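You operate a simulated robot arm through the tools that you are given. There is no shell and no other tool. Be economical: measure what you need, move in short steps, check, and stop when the job is done.

Carry out the task below with a simulated robot arm. There is one attempt and no reset: what you move stays moved.

TASK
Take the pink bottle and put it on the grey cover. Then take the white bearing and put it on top of the grey box on the top of the workbench.

It is judged by the outcome, as a careful person would: the job done as asked, and still so three seconds after it is handed in. It fails if anything else is knocked over, pushed out of place, dropped, spilled or broken.

THE ROBOT
A 7-joint arm with a two-finger parallel gripper, fixed in place. Base frame: the origin is at the foot of the arm, x ahead of it, y to its left, z up; the work surface is at about z = 0. Lengths are in m, angles in degrees, forces in N, time in s.
With the tool pointing down near the work surface it reaches from about 0.24 to 0.62 m from the base axis. Its first joint turns from -66.0 to 66.0 degrees. Payload 2.6 kg.
Tool frame: the origin (TCP) lies between the finger pads and is the grasp point; the fingertips stand 0.03 m ahead of it; z points along the fingers, y is the line along which they close. The gripper opens to 0.094 m. The fingers are 0.028 m wide and 0.01 m thick; the gripper's body (0.05 by 0.096 m) begins 0.055 m behind the TCP.
Orientation is that of the tool frame in the base frame, as [roll, pitch, yaw] about the fixed x, y, z axes, in that order (R = Rz(yaw) Ry(pitch) Rx(roll)). With the fingers straight down and closing along the base's y, the tool's x points along the base's -x, its y along +y and its z along -z.

THE INTERFACE
- The arm moves only by the tool servo_tool. Its argument "motion" is a list of rows, each an object of numbers (a shift or turn left out is 0, a gripper value left out holds the last): "ax", "ay", "az": the turn, a rotation vector about the tool's x, y, z in degrees; "tx", "ty", "tz": the shift along the tool's x, y, z in m; "gripper": the closure in counts, from 0 (fully open) to 255 (shut). In form: [{"ax": .., "ay": .., "az": .., "tx": .., "ty": .., "tz": .., "gripper": ..}, ...]. A call has 1 to 20 rows; each row is the pose to reach, as a shift and turn from the pose commanded when the call began, along the tool's axes at that moment. A row lasts 0.2 s, in which the tool goes at most 0.05 m and 8.6 degrees; a call with a longer step from one row to the next is refused whole, and so is a gripper value outside its range. A pose out of reach is approached as far as the arm can. The call stops where the force on the tool passes 40 N (or 10 N more than at its start, if that is more) or the arm is blocked; 0.2 s more then pass. The fingers move at their own pace (about 0.072 m/s each) and stop on an object; they squeeze with about 33 N. The grip force told is the motor's: it shows also when the fingers shut on nothing. Time passes only in rows, and 0.2 s behind the last, so rows that repeat a pose let the fingers close. It gives the time, the measured TCP pose, the force on the tool (base axes), the opening and the grip force at its end, in the units of the frame above (readings bear some noise).
- Cameras (640 x 400 px; columns grow to the right, rows downward): "scene" is fixed at [0.0268, 0.4329, 0.5523]; the picture's right is [-0.83, -0.56, 0.00], its down [-0.38, 0.57, -0.73] and it looks along [0.41, -0.60, -0.69] (base axes); focal length 274 px, centre (320, 200). "wrist" rides on the gripper at [-0.037, 0, -0.058] in the tool frame; the picture's right is [0.00, -1.00, 0.00], its down [0.97, 0.00, -0.24] and it looks along [0.24, 0.00, 0.97] (tool axes); focal length 218 px, centre (320, 200).
- capture(camera): a new picture of that camera. No time passes.
- probe_pixels(camera, pixels): for up to 12 pixels [column, row] of the newest picture of that camera ("zoom" is the newest enlarged one), the place [x, y, z] in the base frame of the surface seen there, good to about 0.002 m. No time passes.
- inspect(camera, box): a new picture of the part [left, top, right, bottom] of that camera's present view, enlarged. No time passes.
- sign_off(): hands the job in; it is judged then, once.

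Work in short steps. Measure before you move; look again where a grasp or a placing could have gone wrong, and mend it. You have 80 turns and 38 pictures in all, the two below and enlarged ones among them. Open the gripper and draw the arm clear of the work before you hand the job in, unless the task says otherwise; then end with one line.

The tools are called after "Request:" by a JSON object that holds its "fn" and its "kwargs". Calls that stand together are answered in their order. servo_tool: Moves the arm, as the interface text tells. Its arguments: {"type":"object","properties":{"motion":{"type":"array","items":{"type":"object","properties":{"ax":{"type":"number"},"ay":{"type":"number"},"az":{"type":"number"},"tx":{"type":"number"},"ty":{"type":"number"},"tz":{"type":"number"},"gripper":{"type":"number"}}}}},"required":["motion"]} The other tools are called the same way: capture (camera) takes a picture; probe_pixels (camera, pixels) gives the place of the surface under pixels of a picture; inspect (camera, box) takes an enlarged picture of a part of a camera's view; sign_off () hands the job in.

At the start:

```text
t: 0.0
ee_pos: [0.3988, 0.2046, 0.3252]
ee_rot: [180.0, 0.1, 180.0]
ft_force: [-0.4, -0.3, -0.2]
gripper_width: 0.0939
finger_force: 0.0
```

scene: 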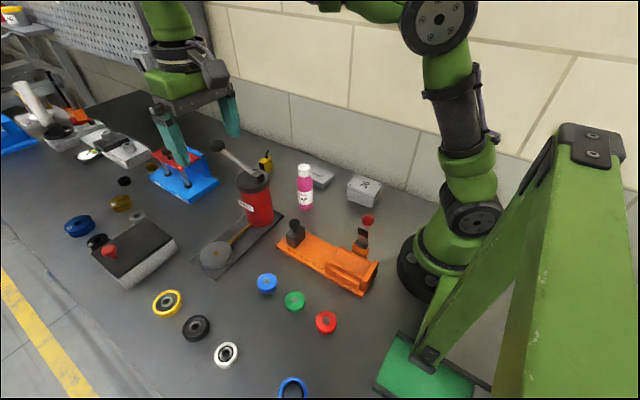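
wrist: 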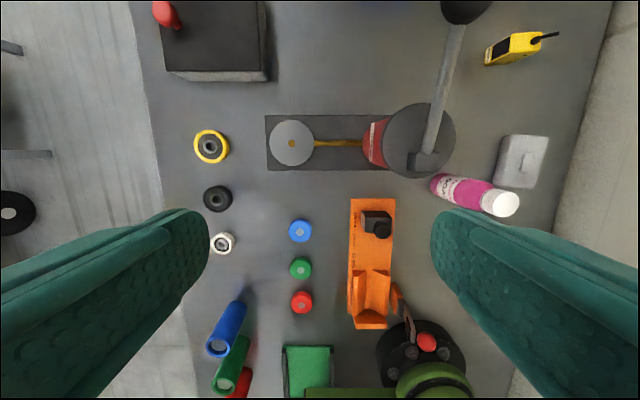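

I start by enlarging the region around the pink bottle (305,187), and the bearing (227,353).

Request:
{"fn": "inspect", "kwargs": {"camera": "scene", "box": [230, 130, 410, 242]}}

Request:
{"fn": "inspect", "kwargs": {"camera": "scene", "box": [0, 60, 200, 185]}}

Request:
{"fn": "probe_pixels", "kwargs": {"camera": "scene", "pixels": [[304, 168], [305, 187], [305, 207], [322, 172], [325, 182], [364, 183], [350, 184], [381, 187], [364, 200], [227, 346], [227, 354], [236, 350]]}}

```text
3.56 times, centred on (320, 186) of scene
```

zoom: 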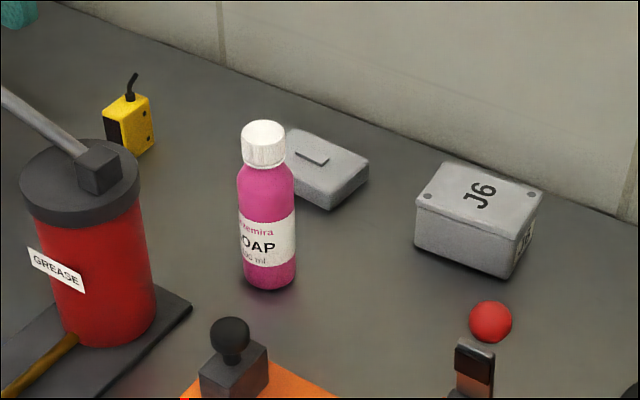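

```text
3.20 times, centred on (100, 122) of scene
```

zoom: 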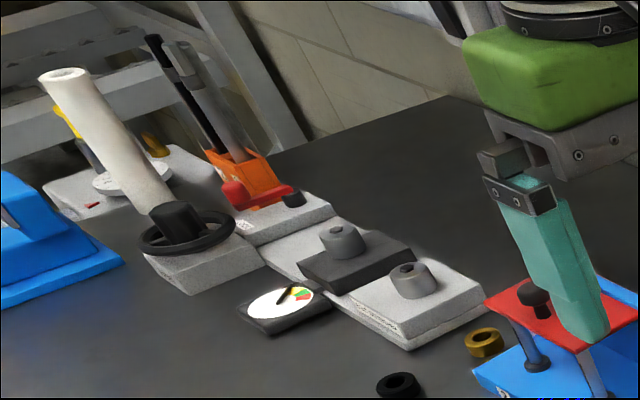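

```text
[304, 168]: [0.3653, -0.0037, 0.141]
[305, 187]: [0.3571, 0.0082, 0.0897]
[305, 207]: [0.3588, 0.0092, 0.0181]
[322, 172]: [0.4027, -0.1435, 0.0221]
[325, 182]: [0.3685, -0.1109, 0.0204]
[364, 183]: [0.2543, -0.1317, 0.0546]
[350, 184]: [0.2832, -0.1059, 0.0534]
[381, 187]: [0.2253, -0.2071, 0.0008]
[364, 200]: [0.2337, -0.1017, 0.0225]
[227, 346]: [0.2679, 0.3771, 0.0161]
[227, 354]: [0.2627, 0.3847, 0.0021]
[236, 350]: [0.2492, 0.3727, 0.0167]
```

The cover is the flat grey lid with a ridge behind the bottle; the box is the J6 box. I measure both in detail.

Request:
{"fn": "inspect", "kwargs": {"camera": "scene", "box": [290, 155, 386, 215]}}

Request:
{"fn": "inspect", "kwargs": {"camera": "wrist", "box": [420, 110, 580, 210]}}

```text
6.67 times, centred on (338, 185) of scene
```

zoom: 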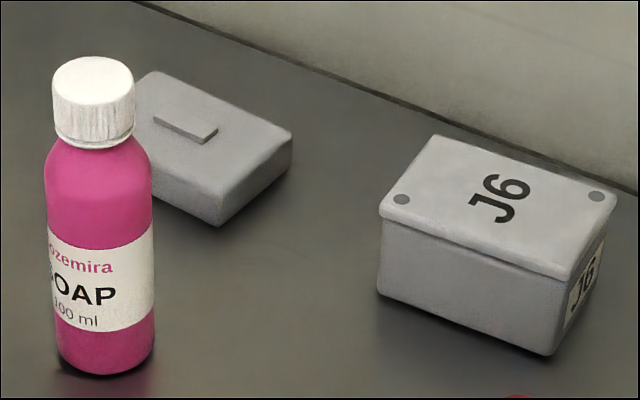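

```text
4.00 times, centred on (500, 160) of wrist
```

zoom: 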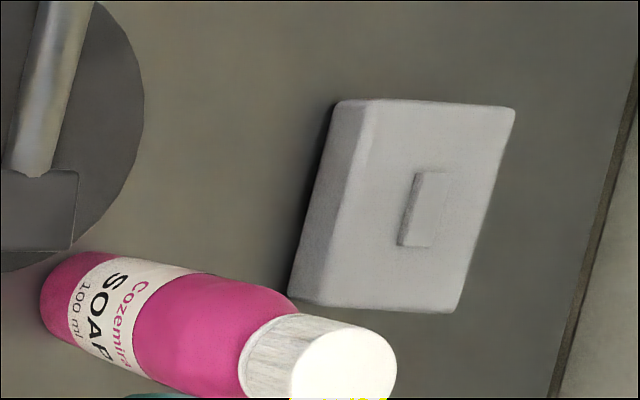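

Request:
{"fn": "probe_pixels", "kwargs": {"camera": "zoom", "pixels": [[378, 108], [508, 114], [325, 290], [450, 306], [420, 175], [440, 178], [405, 240], [430, 242], [470, 200], [380, 200], [330, 200], [345, 350]]}}

Request:
{"fn": "probe_pixels", "kwargs": {"camera": "wrist", "pixels": [[502, 202], [488, 200], [518, 206], [433, 182], [440, 190], [460, 178], [456, 200], [222, 243], [222, 236], [222, 251], [213, 243], [232, 243]]}}

```text
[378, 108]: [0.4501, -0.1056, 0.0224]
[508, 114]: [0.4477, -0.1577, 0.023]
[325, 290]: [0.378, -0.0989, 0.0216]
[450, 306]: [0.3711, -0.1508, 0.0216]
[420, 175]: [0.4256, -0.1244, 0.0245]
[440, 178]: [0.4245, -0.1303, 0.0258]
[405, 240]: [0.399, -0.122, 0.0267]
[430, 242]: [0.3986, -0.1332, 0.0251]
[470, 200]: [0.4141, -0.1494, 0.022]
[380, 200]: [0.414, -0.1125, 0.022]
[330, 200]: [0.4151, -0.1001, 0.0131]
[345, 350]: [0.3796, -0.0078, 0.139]
```

```text
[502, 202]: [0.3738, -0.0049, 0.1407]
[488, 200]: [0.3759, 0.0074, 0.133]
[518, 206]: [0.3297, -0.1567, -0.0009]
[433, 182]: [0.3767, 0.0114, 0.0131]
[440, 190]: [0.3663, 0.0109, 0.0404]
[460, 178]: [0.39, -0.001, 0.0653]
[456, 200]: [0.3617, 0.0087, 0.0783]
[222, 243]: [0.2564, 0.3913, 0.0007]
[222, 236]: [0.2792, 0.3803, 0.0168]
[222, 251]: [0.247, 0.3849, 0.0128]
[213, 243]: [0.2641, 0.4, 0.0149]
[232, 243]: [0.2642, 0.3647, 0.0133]
```

Cover's flat top is at z≈0.022 with a thin ridge centred about (0.412,-0.128). Now check the neighbouring can, lever, and J6 box heights.

Request:
{"fn": "probe_pixels", "kwargs": {"camera": "scene", "pixels": [[218, 144], [235, 158], [258, 178], [240, 180], [268, 182], [260, 215], [265, 156], [368, 220], [295, 224], [320, 172], [362, 240], [345, 182]]}}

Request:
{"fn": "inspect", "kwargs": {"camera": "scene", "box": [290, 155, 386, 215]}}

```text
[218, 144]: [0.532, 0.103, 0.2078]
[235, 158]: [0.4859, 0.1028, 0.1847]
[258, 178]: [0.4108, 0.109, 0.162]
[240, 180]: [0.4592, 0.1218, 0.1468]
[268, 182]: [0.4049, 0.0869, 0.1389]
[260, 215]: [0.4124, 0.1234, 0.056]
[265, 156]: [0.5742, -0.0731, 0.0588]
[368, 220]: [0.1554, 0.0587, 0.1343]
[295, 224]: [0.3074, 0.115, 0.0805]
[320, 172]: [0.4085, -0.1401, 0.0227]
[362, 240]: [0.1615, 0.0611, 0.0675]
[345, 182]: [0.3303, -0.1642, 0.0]
```

```text
6.67 times, centred on (338, 185) of scene
```

zoom: 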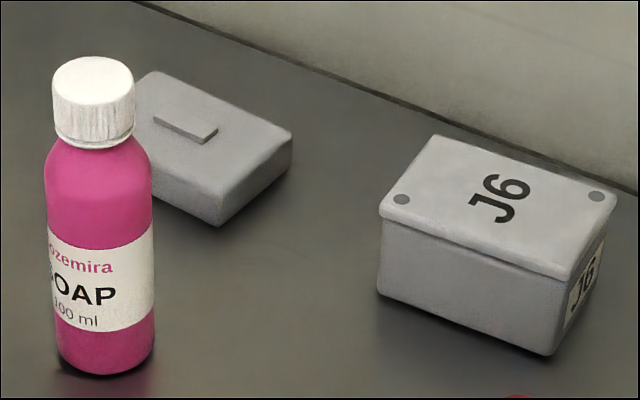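

Request:
{"fn": "probe_pixels", "kwargs": {"camera": "zoom", "pixels": [[48, 210], [100, 210], [149, 210], [92, 75], [60, 75], [130, 75], [436, 140], [388, 208], [560, 268], [610, 195], [500, 200], [100, 185]]}}

Request:
{"fn": "servo_tool", "kwargs": {"motion": [{"ty": -0.05}, {"ty": -0.1}, {"ty": -0.15, "tx": 0.01}, {"ty": -0.19, "tx": 0.02}, {"ty": -0.212, "tx": 0.026}, {"ty": -0.212, "tx": 0.026}]}}

Request:
{"fn": "capture", "kwargs": {"camera": "wrist"}}

```text
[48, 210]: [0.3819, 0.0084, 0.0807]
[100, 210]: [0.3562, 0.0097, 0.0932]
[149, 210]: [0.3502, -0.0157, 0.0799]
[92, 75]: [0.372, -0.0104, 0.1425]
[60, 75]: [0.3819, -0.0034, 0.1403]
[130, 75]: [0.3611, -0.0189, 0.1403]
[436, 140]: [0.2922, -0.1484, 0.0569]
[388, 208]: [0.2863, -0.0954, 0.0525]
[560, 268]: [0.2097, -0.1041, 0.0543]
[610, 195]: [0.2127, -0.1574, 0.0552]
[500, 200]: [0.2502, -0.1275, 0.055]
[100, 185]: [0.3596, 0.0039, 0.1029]
```

```text
refused: row 3 steps farther than a row can; nothing moved
```

```text
30 pictures are left
```

wrist: 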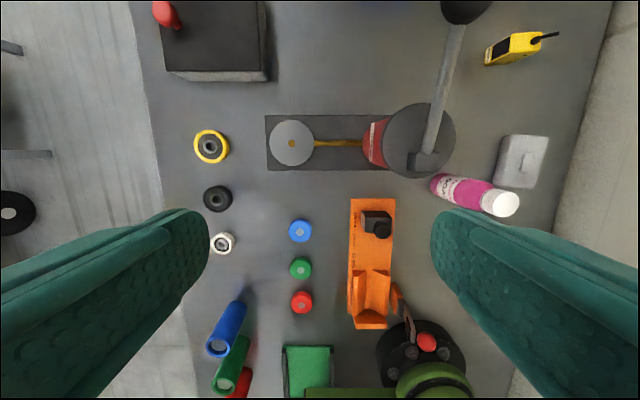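

The bottle axis is about (0.371,-0.008), diameter ≈0.04. Moving above it in smaller steps.

Request:
{"fn": "servo_tool", "kwargs": {"motion": [{"ty": -0.045}, {"ty": -0.09, "tx": 0.005}, {"ty": -0.13, "tx": 0.01}, {"ty": -0.17, "tx": 0.02}, {"ty": -0.205, "tx": 0.028}, {"ty": -0.213, "tx": 0.028}, {"ty": -0.213, "tx": 0.028}]}}

Request:
{"fn": "capture", "kwargs": {"camera": "wrist"}}

```text
t: 1.6
ee_pos: [0.3714, -0.0086, 0.3253]
ee_rot: [-180.0, 0.1, -180.0]
ft_force: [0.8, -0.1, 0.3]
gripper_width: 0.094
finger_force: 0.1
```

```text
29 pictures are left
```

wrist: 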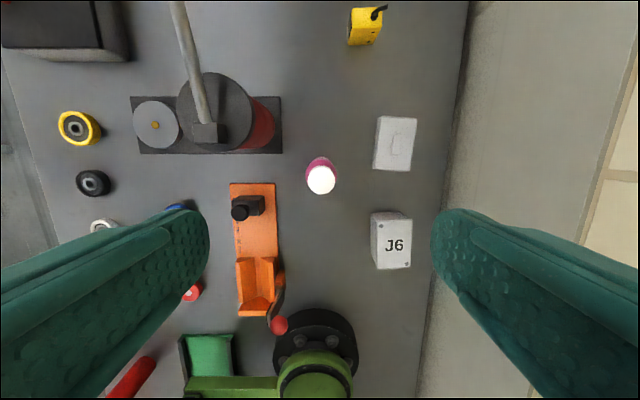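

Bottle cap at (321,180) lies on the tool's centre line. I measure cap, cover and box from this clean view.

Request:
{"fn": "inspect", "kwargs": {"camera": "wrist", "box": [290, 100, 450, 200]}}

```text
4.00 times, centred on (370, 150) of wrist
```

zoom: 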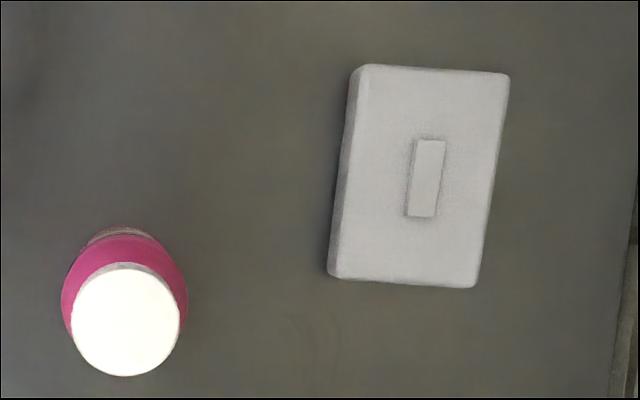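

Request:
{"fn": "probe_pixels", "kwargs": {"camera": "zoom", "pixels": [[80, 320], [125, 320], [172, 320], [125, 275], [125, 368], [425, 178], [418, 145], [443, 145], [409, 213], [434, 213], [395, 178], [465, 178]]}}

Request:
{"fn": "probe_pixels", "kwargs": {"camera": "zoom", "pixels": [[365, 72], [503, 80], [335, 272], [472, 282], [425, 110], [422, 250]]}}

```text
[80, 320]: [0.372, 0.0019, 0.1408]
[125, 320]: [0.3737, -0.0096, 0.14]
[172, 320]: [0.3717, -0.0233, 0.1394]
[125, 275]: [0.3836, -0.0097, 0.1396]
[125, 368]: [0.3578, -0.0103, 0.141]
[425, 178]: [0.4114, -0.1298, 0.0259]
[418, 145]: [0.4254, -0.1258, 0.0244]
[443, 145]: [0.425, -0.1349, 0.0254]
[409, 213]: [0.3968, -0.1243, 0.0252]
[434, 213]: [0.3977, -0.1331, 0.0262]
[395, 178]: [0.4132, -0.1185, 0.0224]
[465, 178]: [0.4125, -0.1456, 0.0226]
```

```text
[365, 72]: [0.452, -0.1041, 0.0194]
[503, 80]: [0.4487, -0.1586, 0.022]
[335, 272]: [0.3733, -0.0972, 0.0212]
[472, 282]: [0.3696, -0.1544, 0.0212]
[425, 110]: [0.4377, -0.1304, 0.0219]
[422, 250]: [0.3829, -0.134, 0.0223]
```

Cap centre ≈(0.371,-0.0105), top 0.141. Ridge is ≈11×30 mm, 3 mm high, centred (0.4115,-0.1295). Descend around the bottle and grip at z≈0.094.

Request:
{"fn": "servo_tool", "kwargs": {"motion": [{"ty": -0.002, "tz": 0.04}, {"ty": -0.002, "tz": 0.08}, {"ty": -0.002, "tz": 0.12}, {"ty": -0.002, "tz": 0.15}, {"ty": -0.002, "tz": 0.175}, {"ty": -0.002, "tz": 0.2}, {"ty": -0.002, "tz": 0.22}, {"ty": -0.002, "tz": 0.231}, {"ty": -0.002, "tz": 0.231}]}}

Request:
{"fn": "capture", "kwargs": {"camera": "wrist"}}

Request:
{"fn": "capture", "kwargs": {"camera": "scene"}}

```text
t: 3.6
ee_pos: [0.3695, -0.0107, 0.0943]
ee_rot: [-179.9, -0.1, 180.0]
ft_force: [0.1, -0.3, 0.4]
gripper_width: 0.0943
finger_force: 0.0
```

```text
27 pictures are left
```

wrist: 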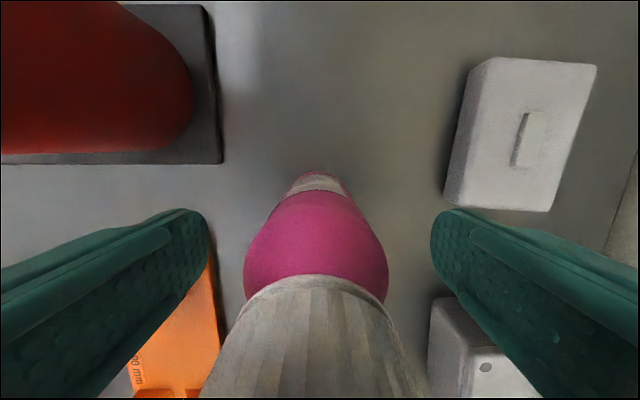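

```text
26 pictures are left
```

scene: 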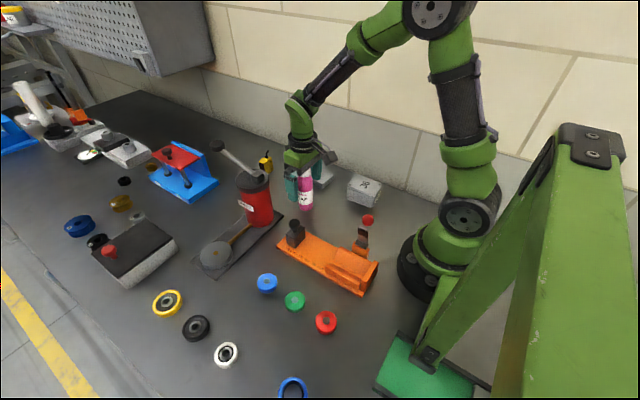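

The bottle sits centred between the fingers (244–388 px about 320). Close and lift slightly.

Request:
{"fn": "servo_tool", "kwargs": {"motion": [{"gripper": 255}, {"gripper": 255}, {"gripper": 255}, {"gripper": 255}, {"gripper": 255}, {"gripper": 255}, {"gripper": 255, "tz": -0.015}, {"gripper": 255, "tz": -0.035}, {"gripper": 255, "tz": -0.06}, {"gripper": 255, "tz": -0.06}]}}

Request:
{"fn": "capture", "kwargs": {"camera": "wrist"}}

Request:
{"fn": "inspect", "kwargs": {"camera": "scene", "box": [250, 130, 410, 230]}}

```text
t: 5.8
ee_pos: [0.3699, -0.0107, 0.1531]
ee_rot: [180.0, 0.0, -180.0]
ft_force: [0.4, 0.1, -1.2]
gripper_width: 0.0406
finger_force: 33.2
```

```text
25 pictures are left
```

wrist: 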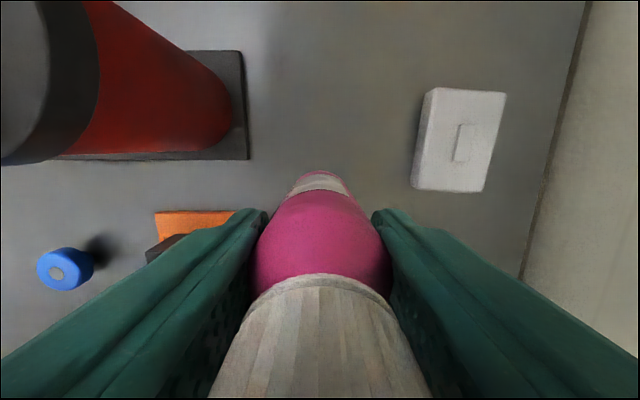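

```text
4.00 times, centred on (330, 180) of scene
```

zoom: 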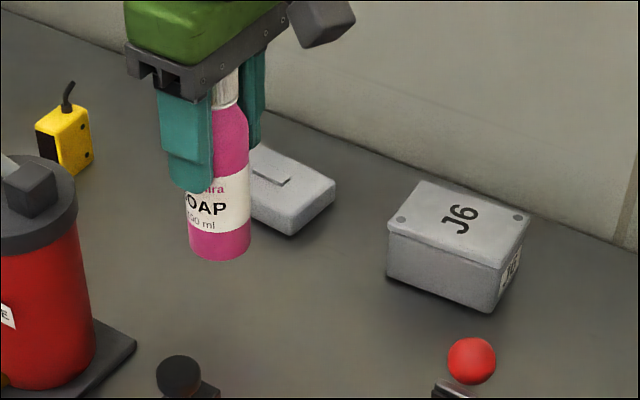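

The bottle is held upright (width 0.0406, grip 33 N). Carry it over the cover ridge, checking the wall distance as well.

Request:
{"fn": "probe_pixels", "kwargs": {"camera": "wrist", "pixels": [[600, 100], [560, 100], [540, 250], [467, 142], [460, 160], [472, 126]]}}

Request:
{"fn": "servo_tool", "kwargs": {"motion": [{"tx": -0.01, "ty": -0.025}, {"tx": -0.02, "ty": -0.055}, {"tx": -0.03, "ty": -0.085}, {"tx": -0.036, "ty": -0.105}, {"tx": -0.0406, "ty": -0.1188}, {"tx": -0.0406, "ty": -0.1188}, {"tx": -0.0406, "ty": -0.1188}]}}

Request:
{"fn": "inspect", "kwargs": {"camera": "scene", "box": [270, 120, 390, 195]}}

Request:
{"fn": "capture", "kwargs": {"camera": "wrist"}}

```text
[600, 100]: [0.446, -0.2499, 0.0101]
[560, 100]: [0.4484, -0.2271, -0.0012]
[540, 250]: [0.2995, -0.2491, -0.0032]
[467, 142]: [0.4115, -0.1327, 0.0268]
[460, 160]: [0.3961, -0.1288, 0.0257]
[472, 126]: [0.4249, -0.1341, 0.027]
```

```text
t: 7.4
ee_pos: [0.4123, -0.1294, 0.1525]
ee_rot: [-179.9, 0.1, 179.9]
ft_force: [0.3, -0.4, -1.0]
gripper_width: 0.0406
finger_force: 32.7
```

```text
5.33 times, centred on (330, 158) of scene
```

zoom: 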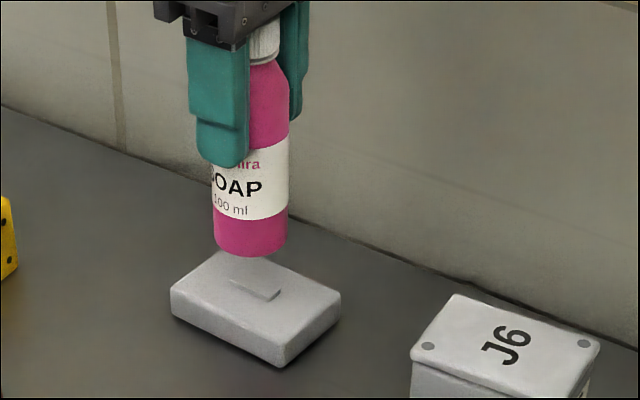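

```text
22 pictures are left
```

wrist: 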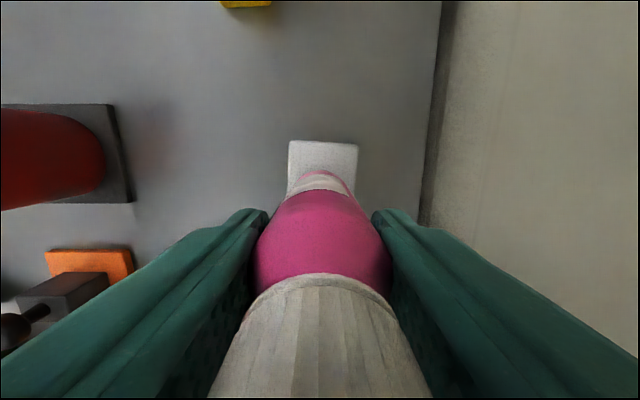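

Probe the ridge and the bottle base edges again from the scene zoom for a last alignment.

Request:
{"fn": "inspect", "kwargs": {"camera": "scene", "box": [298, 157, 338, 182]}}

```text
16.00 times, centred on (318, 170) of scene
```

zoom: 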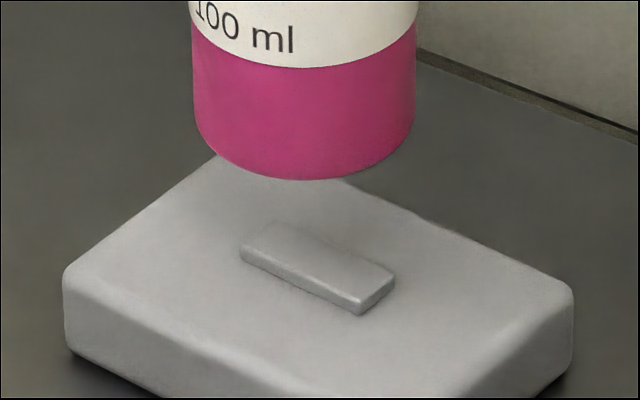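

Request:
{"fn": "probe_pixels", "kwargs": {"camera": "zoom", "pixels": [[250, 244], [285, 227], [357, 296], [390, 274], [318, 262], [198, 110], [305, 175], [411, 110], [300, 120], [355, 310], [357, 320]]}}

```text
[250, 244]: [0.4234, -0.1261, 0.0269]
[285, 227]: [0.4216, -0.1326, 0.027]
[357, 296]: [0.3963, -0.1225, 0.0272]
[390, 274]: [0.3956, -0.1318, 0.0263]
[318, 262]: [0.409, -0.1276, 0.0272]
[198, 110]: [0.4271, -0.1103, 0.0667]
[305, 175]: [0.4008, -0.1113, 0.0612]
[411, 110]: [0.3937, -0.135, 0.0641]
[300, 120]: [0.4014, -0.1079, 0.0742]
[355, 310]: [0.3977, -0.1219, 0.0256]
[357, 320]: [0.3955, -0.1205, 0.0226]
```

Ridge centre ≈(0.4105,-0.129), matching the TCP. Lower gently towards contact (ridge top ≈0.026).

Request:
{"fn": "servo_tool", "kwargs": {"motion": [{"tz": 0.01}, {"tz": 0.02}, {"tz": 0.026}, {"tz": 0.029}, {"tz": 0.029}]}}

Request:
{"fn": "inspect", "kwargs": {"camera": "scene", "box": [298, 157, 338, 182]}}

```text
t: 8.6
ee_pos: [0.4116, -0.1296, 0.1252]
ee_rot: [180.0, -0.1, -180.0]
ft_force: [0.0, 0.7, -1.5]
gripper_width: 0.0408
finger_force: 33.1
```

```text
16.00 times, centred on (318, 170) of scene
```

zoom: 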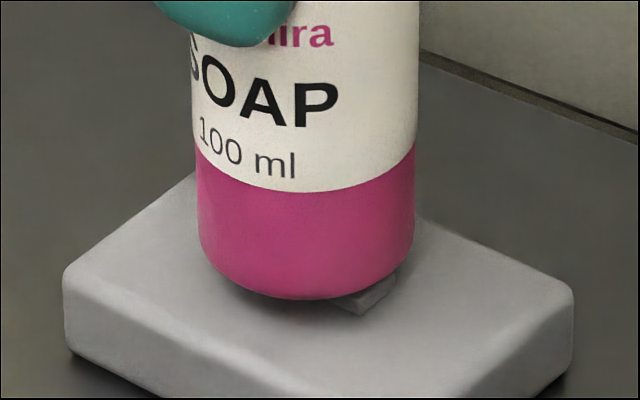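

No contact yet (force unchanged). Continue in 1 mm steps.

Request:
{"fn": "servo_tool", "kwargs": {"motion": [{"tz": 0.001}, {"tz": 0.002}, {"tz": 0.003}, {"tz": 0.0035}, {"tz": 0.0035}]}}

```text
t: 9.8
ee_pos: [0.4115, -0.1288, 0.1204]
ee_rot: [179.9, 0.0, 179.9]
ft_force: [0.0, -0.5, -1.0]
gripper_width: 0.0407
finger_force: 33.1
```

Request:
{"fn": "servo_tool", "kwargs": {"motion": [{"tz": 0.0005}, {"tz": 0.001}, {"tz": 0.001}]}}

```text
t: 10.6
ee_pos: [0.4116, -0.1289, 0.1199]
ee_rot: [180.0, 0.0, 180.0]
ft_force: [-0.3, -0.2, -1.7]
gripper_width: 0.0407
finger_force: 33.1
```

Request:
{"fn": "servo_tool", "kwargs": {"motion": [{"tz": 0.0005}, {"tz": 0.001}, {"tz": 0.001}]}}

Request:
{"fn": "inspect", "kwargs": {"camera": "scene", "box": [298, 157, 338, 182]}}

```text
t: 11.4
ee_pos: [0.4117, -0.1295, 0.1197]
ee_rot: [-180.0, 0.0, 180.0]
ft_force: [-1.2, 0.8, -2.2]
gripper_width: 0.0405
finger_force: 32.1
```

```text
16.00 times, centred on (318, 170) of scene
```

zoom: 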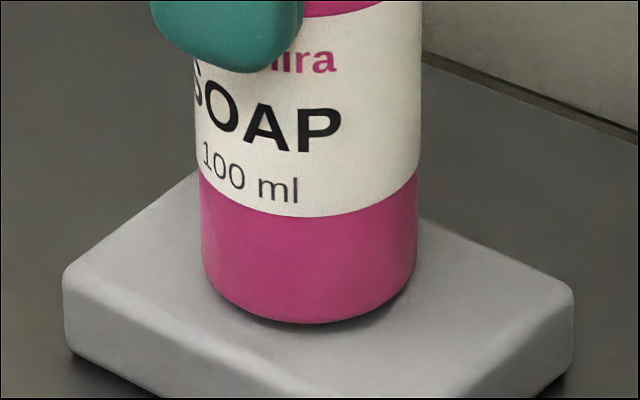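

Request:
{"fn": "servo_tool", "kwargs": {"motion": [{"tz": 0.0005}, {"tz": 0.001}, {"tz": 0.001}, {"tz": 0.001}]}}

```text
t: 12.4
ee_pos: [0.411, -0.129, 0.1186]
ee_rot: [-179.9, 0.0, 179.9]
ft_force: [-0.1, -0.1, -0.4]
gripper_width: 0.0407
finger_force: 33.2
```

Request:
{"fn": "servo_tool", "kwargs": {"motion": [{"tz": 0.0005}, {"tz": 0.001}, {"tz": 0.001}, {"tz": 0.001}]}}

```text
t: 13.4
ee_pos: [0.4121, -0.1291, 0.1175]
ee_rot: [-179.9, 0.0, -179.9]
ft_force: [0.0, -0.4, -1.4]
gripper_width: 0.0406
finger_force: 33.3
```

Request:
{"fn": "servo_tool", "kwargs": {"motion": [{"tz": 0.0005}, {"tz": 0.001}, {"tz": 0.001}, {"tz": 0.001}]}}

Request:
{"fn": "inspect", "kwargs": {"camera": "scene", "box": [298, 157, 338, 182]}}

```text
t: 14.4
ee_pos: [0.4105, -0.1292, 0.1182]
ee_rot: [-180.0, 0.0, 180.0]
ft_force: [0.0, -0.2, -1.1]
gripper_width: 0.0407
finger_force: 33.4
```

```text
16.00 times, centred on (318, 170) of scene
```

zoom: 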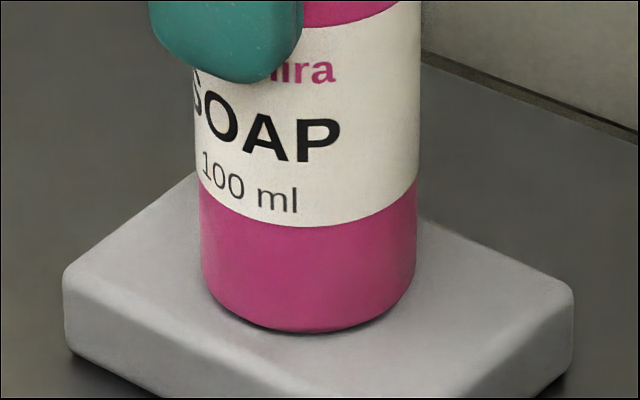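

Request:
{"fn": "servo_tool", "kwargs": {"motion": [{"tz": 0.0005}, {"tz": 0.001}, {"tz": 0.001}, {"tz": 0.001}]}}

Request:
{"fn": "probe_pixels", "kwargs": {"camera": "zoom", "pixels": [[308, 328], [308, 338], [290, 322], [308, 350], [450, 250], [215, 300], [405, 295]]}}

```text
t: 15.4
ee_pos: [0.4111, -0.1288, 0.117]
ee_rot: [-180.0, 0.1, -180.0]
ft_force: [-2.8, -1.1, 10.7]
gripper_width: 0.0408
finger_force: 33.2
```

```text
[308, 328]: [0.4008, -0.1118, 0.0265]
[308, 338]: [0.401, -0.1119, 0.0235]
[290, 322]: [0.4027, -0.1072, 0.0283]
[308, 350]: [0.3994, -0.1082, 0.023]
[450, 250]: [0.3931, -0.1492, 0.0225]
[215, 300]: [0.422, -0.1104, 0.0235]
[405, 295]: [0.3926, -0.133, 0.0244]
```

Contact (10.7 N). Relax a touch, open slowly enough, and watch.

Request:
{"fn": "servo_tool", "kwargs": {"motion": [{"tz": -0.0004}, {"tz": -0.0004, "gripper": 120}, {"tz": -0.0004, "gripper": 90}, {"tz": -0.0004, "gripper": 60}, {"tz": -0.0004, "gripper": 60}, {"tz": -0.0004, "gripper": 60}]}}

Request:
{"fn": "inspect", "kwargs": {"camera": "scene", "box": [270, 120, 390, 195]}}

Request:
{"fn": "capture", "kwargs": {"camera": "wrist"}}

```text
t: 16.8
ee_pos: [0.4113, -0.1287, 0.117]
ee_rot: [180.0, 0.0, 180.0]
ft_force: [0.3, -0.3, -0.8]
gripper_width: 0.0718
finger_force: 0.1
```

```text
5.33 times, centred on (330, 158) of scene
```

zoom: 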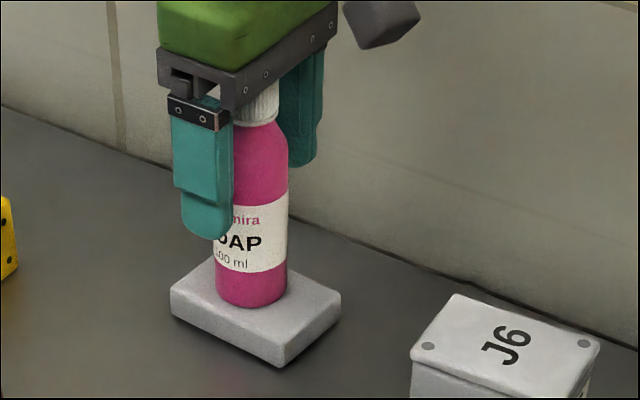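

```text
16 pictures are left
```

wrist: 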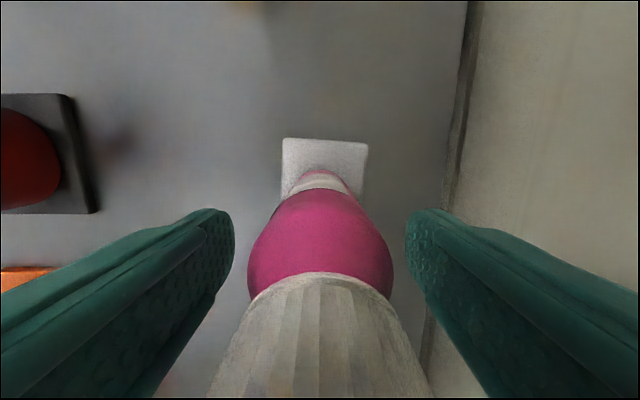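

The bottle stands upright on the cover and free of the fingers. Rise straight up, then travel toward the bearing at about (0.263,0.382).

Request:
{"fn": "servo_tool", "kwargs": {"motion": [{"tz": -0.02}, {"tz": -0.05}, {"tz": -0.09}, {"tz": -0.13}, {"tz": -0.17}, {"tz": -0.2, "gripper": 0}, {"tz": -0.2, "gripper": 0}]}}

Request:
{"fn": "servo_tool", "kwargs": {"motion": [{"ty": 0.045}, {"ty": 0.09}, {"ty": 0.135}, {"ty": 0.18}, {"ty": 0.22, "tx": 0.02}, {"ty": 0.26, "tx": 0.04}, {"ty": 0.295, "tx": 0.06}, {"ty": 0.33, "tx": 0.08}, {"ty": 0.365, "tx": 0.1}, {"ty": 0.4, "tx": 0.12}, {"ty": 0.44, "tx": 0.135}, {"ty": 0.475, "tx": 0.148}, {"ty": 0.505, "tx": 0.148}, {"ty": 0.505, "tx": 0.148}]}}

Request:
{"fn": "capture", "kwargs": {"camera": "wrist"}}

Request:
{"fn": "capture", "kwargs": {"camera": "scene"}}

```text
t: 18.4
ee_pos: [0.4123, -0.1305, 0.3152]
ee_rot: [180.0, 0.0, 179.9]
ft_force: [0.9, -0.3, 0.5]
gripper_width: 0.0941
finger_force: 0.2
```

```text
t: 21.4
ee_pos: [0.2642, 0.3764, 0.3182]
ee_rot: [-180.0, 0.0, 180.0]
ft_force: [-0.3, 0.2, -0.4]
gripper_width: 0.0941
finger_force: 0.0
```

```text
15 pictures are left
```

wrist: 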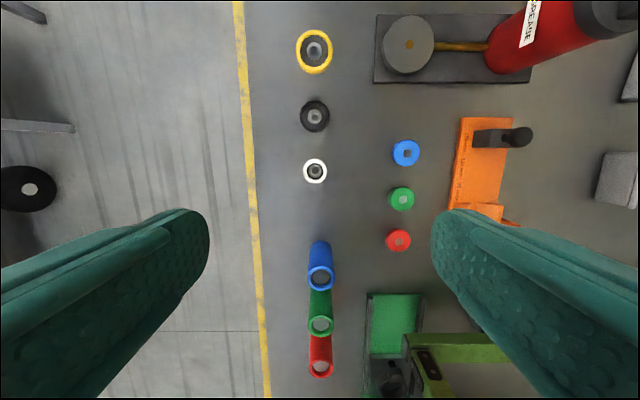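

```text
14 pictures are left
```

scene: 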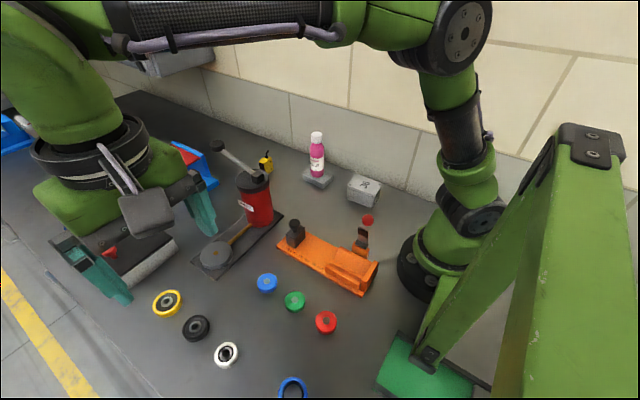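

Bottle stands well. White bearing at wrist (315,171); the tubes at (320,270) are close, so measure.

Request:
{"fn": "inspect", "kwargs": {"camera": "wrist", "box": [256, 130, 384, 210]}}

Request:
{"fn": "probe_pixels", "kwargs": {"camera": "wrist", "pixels": [[320, 268], [320, 245], [320, 290], [310, 268], [332, 268], [315, 104], [315, 130], [330, 116], [320, 322]]}}

Request:
{"fn": "probe_pixels", "kwargs": {"camera": "zoom", "pixels": [[240, 205], [348, 205], [295, 150], [295, 258], [295, 205], [262, 205], [330, 205], [295, 165], [295, 245]]}}

```text
5.00 times, centred on (320, 170) of wrist
```

zoom: 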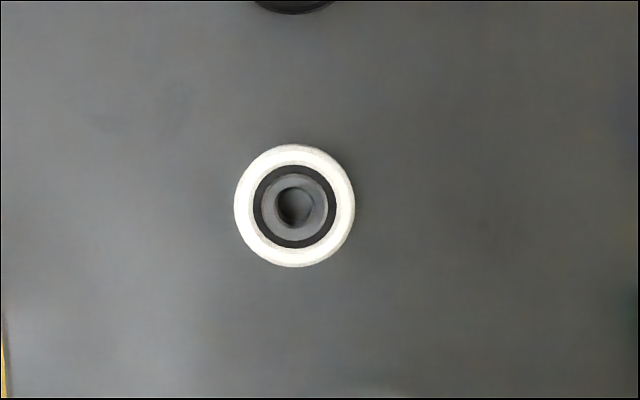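

```text
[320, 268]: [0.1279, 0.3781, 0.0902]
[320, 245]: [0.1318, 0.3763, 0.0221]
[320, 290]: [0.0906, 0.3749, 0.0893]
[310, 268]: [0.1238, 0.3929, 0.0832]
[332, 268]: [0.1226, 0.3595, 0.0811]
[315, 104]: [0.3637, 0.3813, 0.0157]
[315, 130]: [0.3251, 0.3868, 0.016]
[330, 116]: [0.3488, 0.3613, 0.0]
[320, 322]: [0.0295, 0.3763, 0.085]
```

```text
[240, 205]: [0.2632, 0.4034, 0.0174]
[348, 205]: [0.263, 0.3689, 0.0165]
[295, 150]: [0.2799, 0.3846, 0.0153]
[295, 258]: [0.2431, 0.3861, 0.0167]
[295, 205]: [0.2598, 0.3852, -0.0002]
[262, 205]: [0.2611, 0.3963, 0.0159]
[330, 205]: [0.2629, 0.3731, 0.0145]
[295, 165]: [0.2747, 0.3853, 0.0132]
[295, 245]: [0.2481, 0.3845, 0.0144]
```

Bearing centre ≈(0.262,0.386), Ø0.038, height 0.017. Descend to 4 cm above first.

Request:
{"fn": "servo_tool", "kwargs": {"motion": [{"tx": 0.002, "ty": 0.0095, "tz": 0.04}, {"tx": 0.002, "ty": 0.0095, "tz": 0.085}, {"tx": 0.002, "ty": 0.0095, "tz": 0.13}, {"tx": 0.002, "ty": 0.0095, "tz": 0.17}, {"tx": 0.002, "ty": 0.0095, "tz": 0.21}, {"tx": 0.002, "ty": 0.0095, "tz": 0.235}, {"tx": 0.002, "ty": 0.0095, "tz": 0.235}]}}

Request:
{"fn": "capture", "kwargs": {"camera": "wrist"}}

```text
t: 23.0
ee_pos: [0.2612, 0.3868, 0.0797]
ee_rot: [180.0, -0.1, 180.0]
ft_force: [-0.1, 0.0, 0.7]
gripper_width: 0.094
finger_force: 0.1
```

```text
12 pictures are left
```

wrist: 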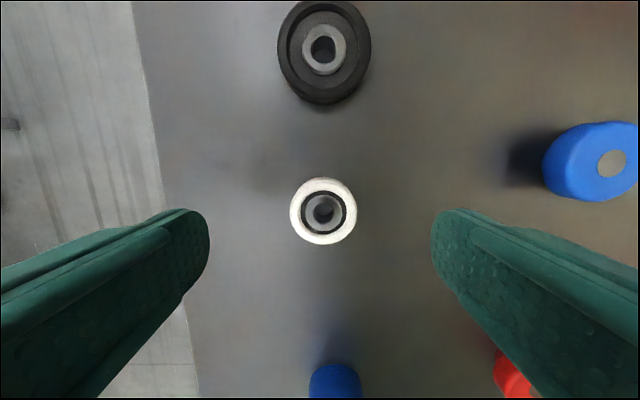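

Request:
{"fn": "probe_pixels", "kwargs": {"camera": "wrist", "pixels": [[295, 211], [352, 211], [323, 183], [323, 239], [335, 375]]}}

Request:
{"fn": "servo_tool", "kwargs": {"motion": [{"tz": 0.015}, {"tz": 0.03}, {"tz": 0.04}, {"tz": 0.045}, {"tz": 0.045}]}}

```text
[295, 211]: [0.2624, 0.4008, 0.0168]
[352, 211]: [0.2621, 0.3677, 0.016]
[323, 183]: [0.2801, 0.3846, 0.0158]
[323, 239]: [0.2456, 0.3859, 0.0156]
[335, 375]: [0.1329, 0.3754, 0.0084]
```

```text
t: 24.2
ee_pos: [0.2625, 0.385, 0.0341]
ee_rot: [-180.0, 0.0, 180.0]
ft_force: [0.0, 1.1, -0.1]
gripper_width: 0.0941
finger_force: 0.0
```

Aligned with the bearing centre (0.263,0.385) at z=0.034; no contact force. Close and lift.

Request:
{"fn": "servo_tool", "kwargs": {"motion": [{"gripper": 255}, {"gripper": 255}, {"gripper": 255}, {"gripper": 255}, {"gripper": 255}, {"gripper": 255}, {"gripper": 255, "tz": -0.02}, {"gripper": 255, "tz": -0.05}, {"gripper": 255, "tz": -0.08}, {"gripper": 255, "tz": -0.08}]}}

Request:
{"fn": "capture", "kwargs": {"camera": "wrist"}}

```text
t: 26.4
ee_pos: [0.2612, 0.3864, 0.115]
ee_rot: [-180.0, 0.0, -179.9]
ft_force: [-0.3, 0.5, -1.6]
gripper_width: 0.0386
finger_force: 33.1
```

```text
11 pictures are left
```

wrist: 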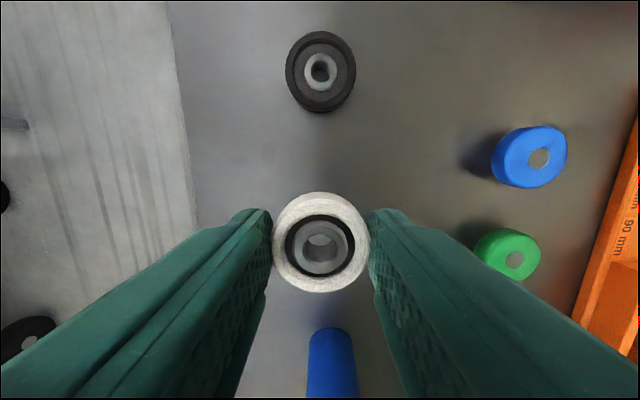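

Bearing held (0.0386 wide). Raise to z≈0.30, then carry over in an arc kept ahead of the base.

Request:
{"fn": "servo_tool", "kwargs": {"motion": [{"tz": -0.04}, {"tz": -0.085}, {"tz": -0.13}, {"tz": -0.165}, {"tz": -0.185}, {"tz": -0.185, "ty": -0.035, "tx": -0.015}, {"tz": -0.185, "ty": -0.075, "tx": -0.03}, {"tz": -0.185, "ty": -0.115, "tx": -0.045}, {"tz": -0.185, "ty": -0.155, "tx": -0.06}, {"tz": -0.185, "ty": -0.195, "tx": -0.075}, {"tz": -0.185, "ty": -0.235, "tx": -0.085}, {"tz": -0.185, "ty": -0.275, "tx": -0.09}, {"tz": -0.185, "ty": -0.315, "tx": -0.09}, {"tz": -0.185, "ty": -0.355, "tx": -0.085}, {"tz": -0.185, "ty": -0.39, "tx": -0.07}, {"tz": -0.185, "ty": -0.425, "tx": -0.05}, {"tz": -0.185, "ty": -0.455, "tx": -0.03}, {"tz": -0.185, "ty": -0.485, "tx": -0.01}, {"tz": -0.185, "ty": -0.513, "tx": 0.011}, {"tz": -0.185, "ty": -0.513, "tx": 0.011}]}}

Request:
{"fn": "capture", "kwargs": {"camera": "wrist"}}

Request:
{"fn": "inspect", "kwargs": {"camera": "scene", "box": [290, 140, 418, 220]}}

```text
t: 30.6
ee_pos: [0.2487, -0.1279, 0.3018]
ee_rot: [179.9, 0.0, 180.0]
ft_force: [-0.3, -0.4, -0.9]
gripper_width: 0.0385
finger_force: 32.7
```

```text
10 pictures are left
```

wrist: 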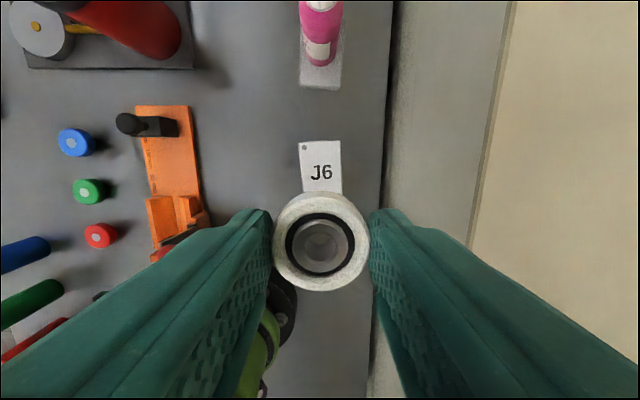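

```text
5.00 times, centred on (354, 180) of scene
```

zoom: 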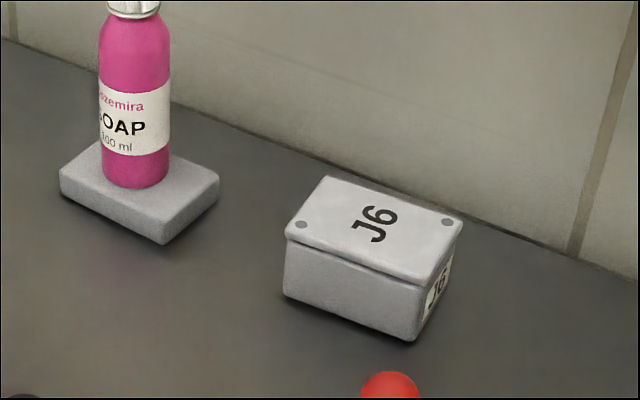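

Box top centre ≈(0.250,-0.127), z 0.055; the bearing is above it. Descend to just above (TCP 0.095).

Request:
{"fn": "servo_tool", "kwargs": {"motion": [{"tz": 0.04}, {"tz": 0.08}, {"tz": 0.12}, {"tz": 0.155}, {"tz": 0.18}, {"tz": 0.195}, {"tz": 0.204}, {"tz": 0.204}]}}

Request:
{"fn": "inspect", "kwargs": {"camera": "scene", "box": [322, 155, 402, 205]}}

```text
t: 32.4
ee_pos: [0.2507, -0.1271, 0.0981]
ee_rot: [-180.0, 0.0, -180.0]
ft_force: [0.4, 0.6, -1.0]
gripper_width: 0.0385
finger_force: 32.7
```

```text
8.00 times, centred on (362, 180) of scene
```

zoom: 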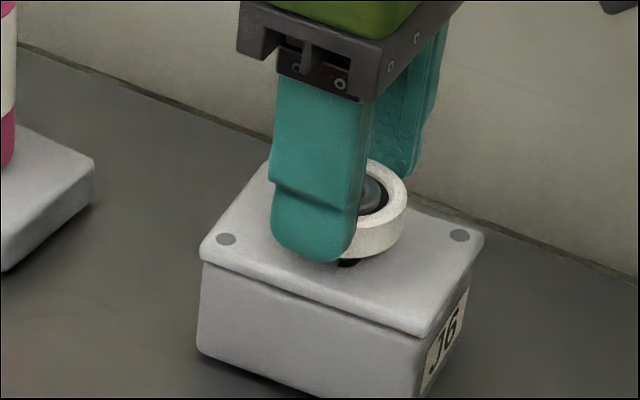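

Well centred, about 9 mm above. Lower slowly to contact.

Request:
{"fn": "servo_tool", "kwargs": {"motion": [{"tz": 0.004}, {"tz": 0.006}, {"tz": 0.007}, {"tz": 0.0075}, {"tz": 0.0075}]}}

Request:
{"fn": "servo_tool", "kwargs": {"motion": [{"tz": 0.0005}, {"tz": 0.001}, {"tz": 0.001}]}}

```text
t: 33.6
ee_pos: [0.2507, -0.128, 0.0908]
ee_rot: [180.0, 0.0, 180.0]
ft_force: [-0.5, -0.1, -1.1]
gripper_width: 0.0385
finger_force: 33.2
```

```text
t: 34.4
ee_pos: [0.2508, -0.1291, 0.0892]
ee_rot: [-179.9, 0.1, -180.0]
ft_force: [-4.5, 0.2, 14.9]
gripper_width: 0.0385
finger_force: 32.8
```

Contact (15 N). Relax half a millimetre, release, and rise.

Request:
{"fn": "servo_tool", "kwargs": {"motion": [{"tz": -0.0004}, {"tz": -0.0004, "gripper": 120}, {"tz": -0.0004, "gripper": 80}, {"tz": -0.0004, "gripper": 60}, {"tz": -0.0004, "gripper": 60}, {"tz": -0.015}, {"tz": -0.045}, {"tz": -0.09}, {"tz": -0.135}, {"tz": -0.18}, {"tz": -0.22}, {"tz": -0.22}]}}

Request:
{"fn": "servo_tool", "kwargs": {"motion": [{"tx": -0.03, "ty": 0.03, "gripper": 0}, {"tx": -0.06, "ty": 0.065}, {"tx": -0.08, "ty": 0.105}, {"tx": -0.1, "ty": 0.145}, {"tx": -0.11, "ty": 0.185}, {"tx": -0.12, "ty": 0.23}, {"tx": -0.13, "ty": 0.27}, {"tx": -0.13, "ty": 0.27}]}}

Request:
{"fn": "capture", "kwargs": {"camera": "scene"}}

Request:
{"fn": "inspect", "kwargs": {"camera": "scene", "box": [290, 120, 418, 220]}}

```text
t: 37.0
ee_pos: [0.2493, -0.1258, 0.3084]
ee_rot: [179.9, 0.0, 180.0]
ft_force: [-0.3, 0.1, -0.5]
gripper_width: 0.0717
finger_force: 0.0
```

```text
t: 38.8
ee_pos: [0.3799, 0.144, 0.3073]
ee_rot: [-179.9, -0.1, 180.0]
ft_force: [0.5, 0.6, -1.2]
gripper_width: 0.0939
finger_force: 0.1
```

```text
7 pictures are left
```

scene: 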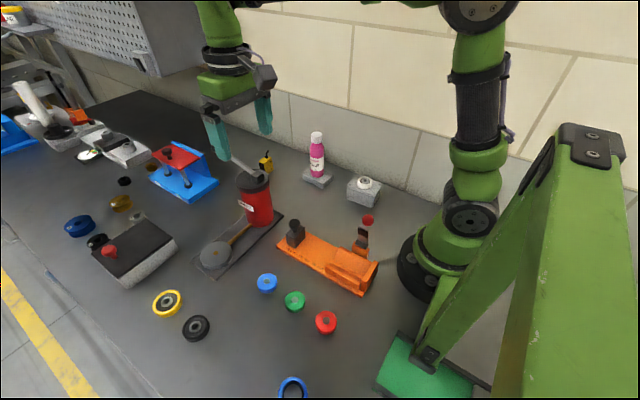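

```text
4.00 times, centred on (354, 170) of scene
```

zoom: 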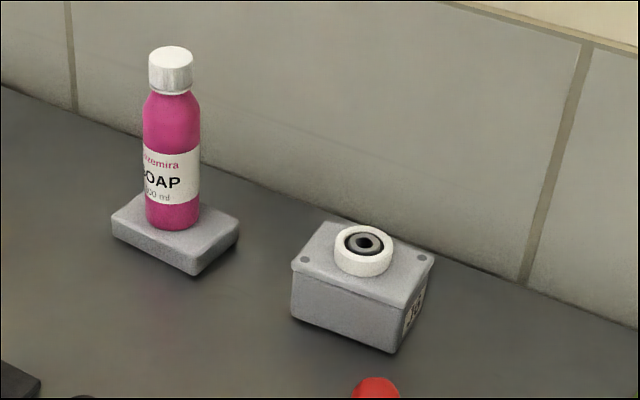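

The bottle stands on the grey cover, the white bearing lies on the J6 box, the arm is clear and nothing else has moved. I hand it in.

Request:
{"fn": "sign_off", "kwargs": {}}

```text
The job is handed in.
```

The pink bottle is standing upright on the grey cover, and the white bearing is lying flat on top of the grey J6 box; the last pictures show nothing else disturbed and the arm clear.
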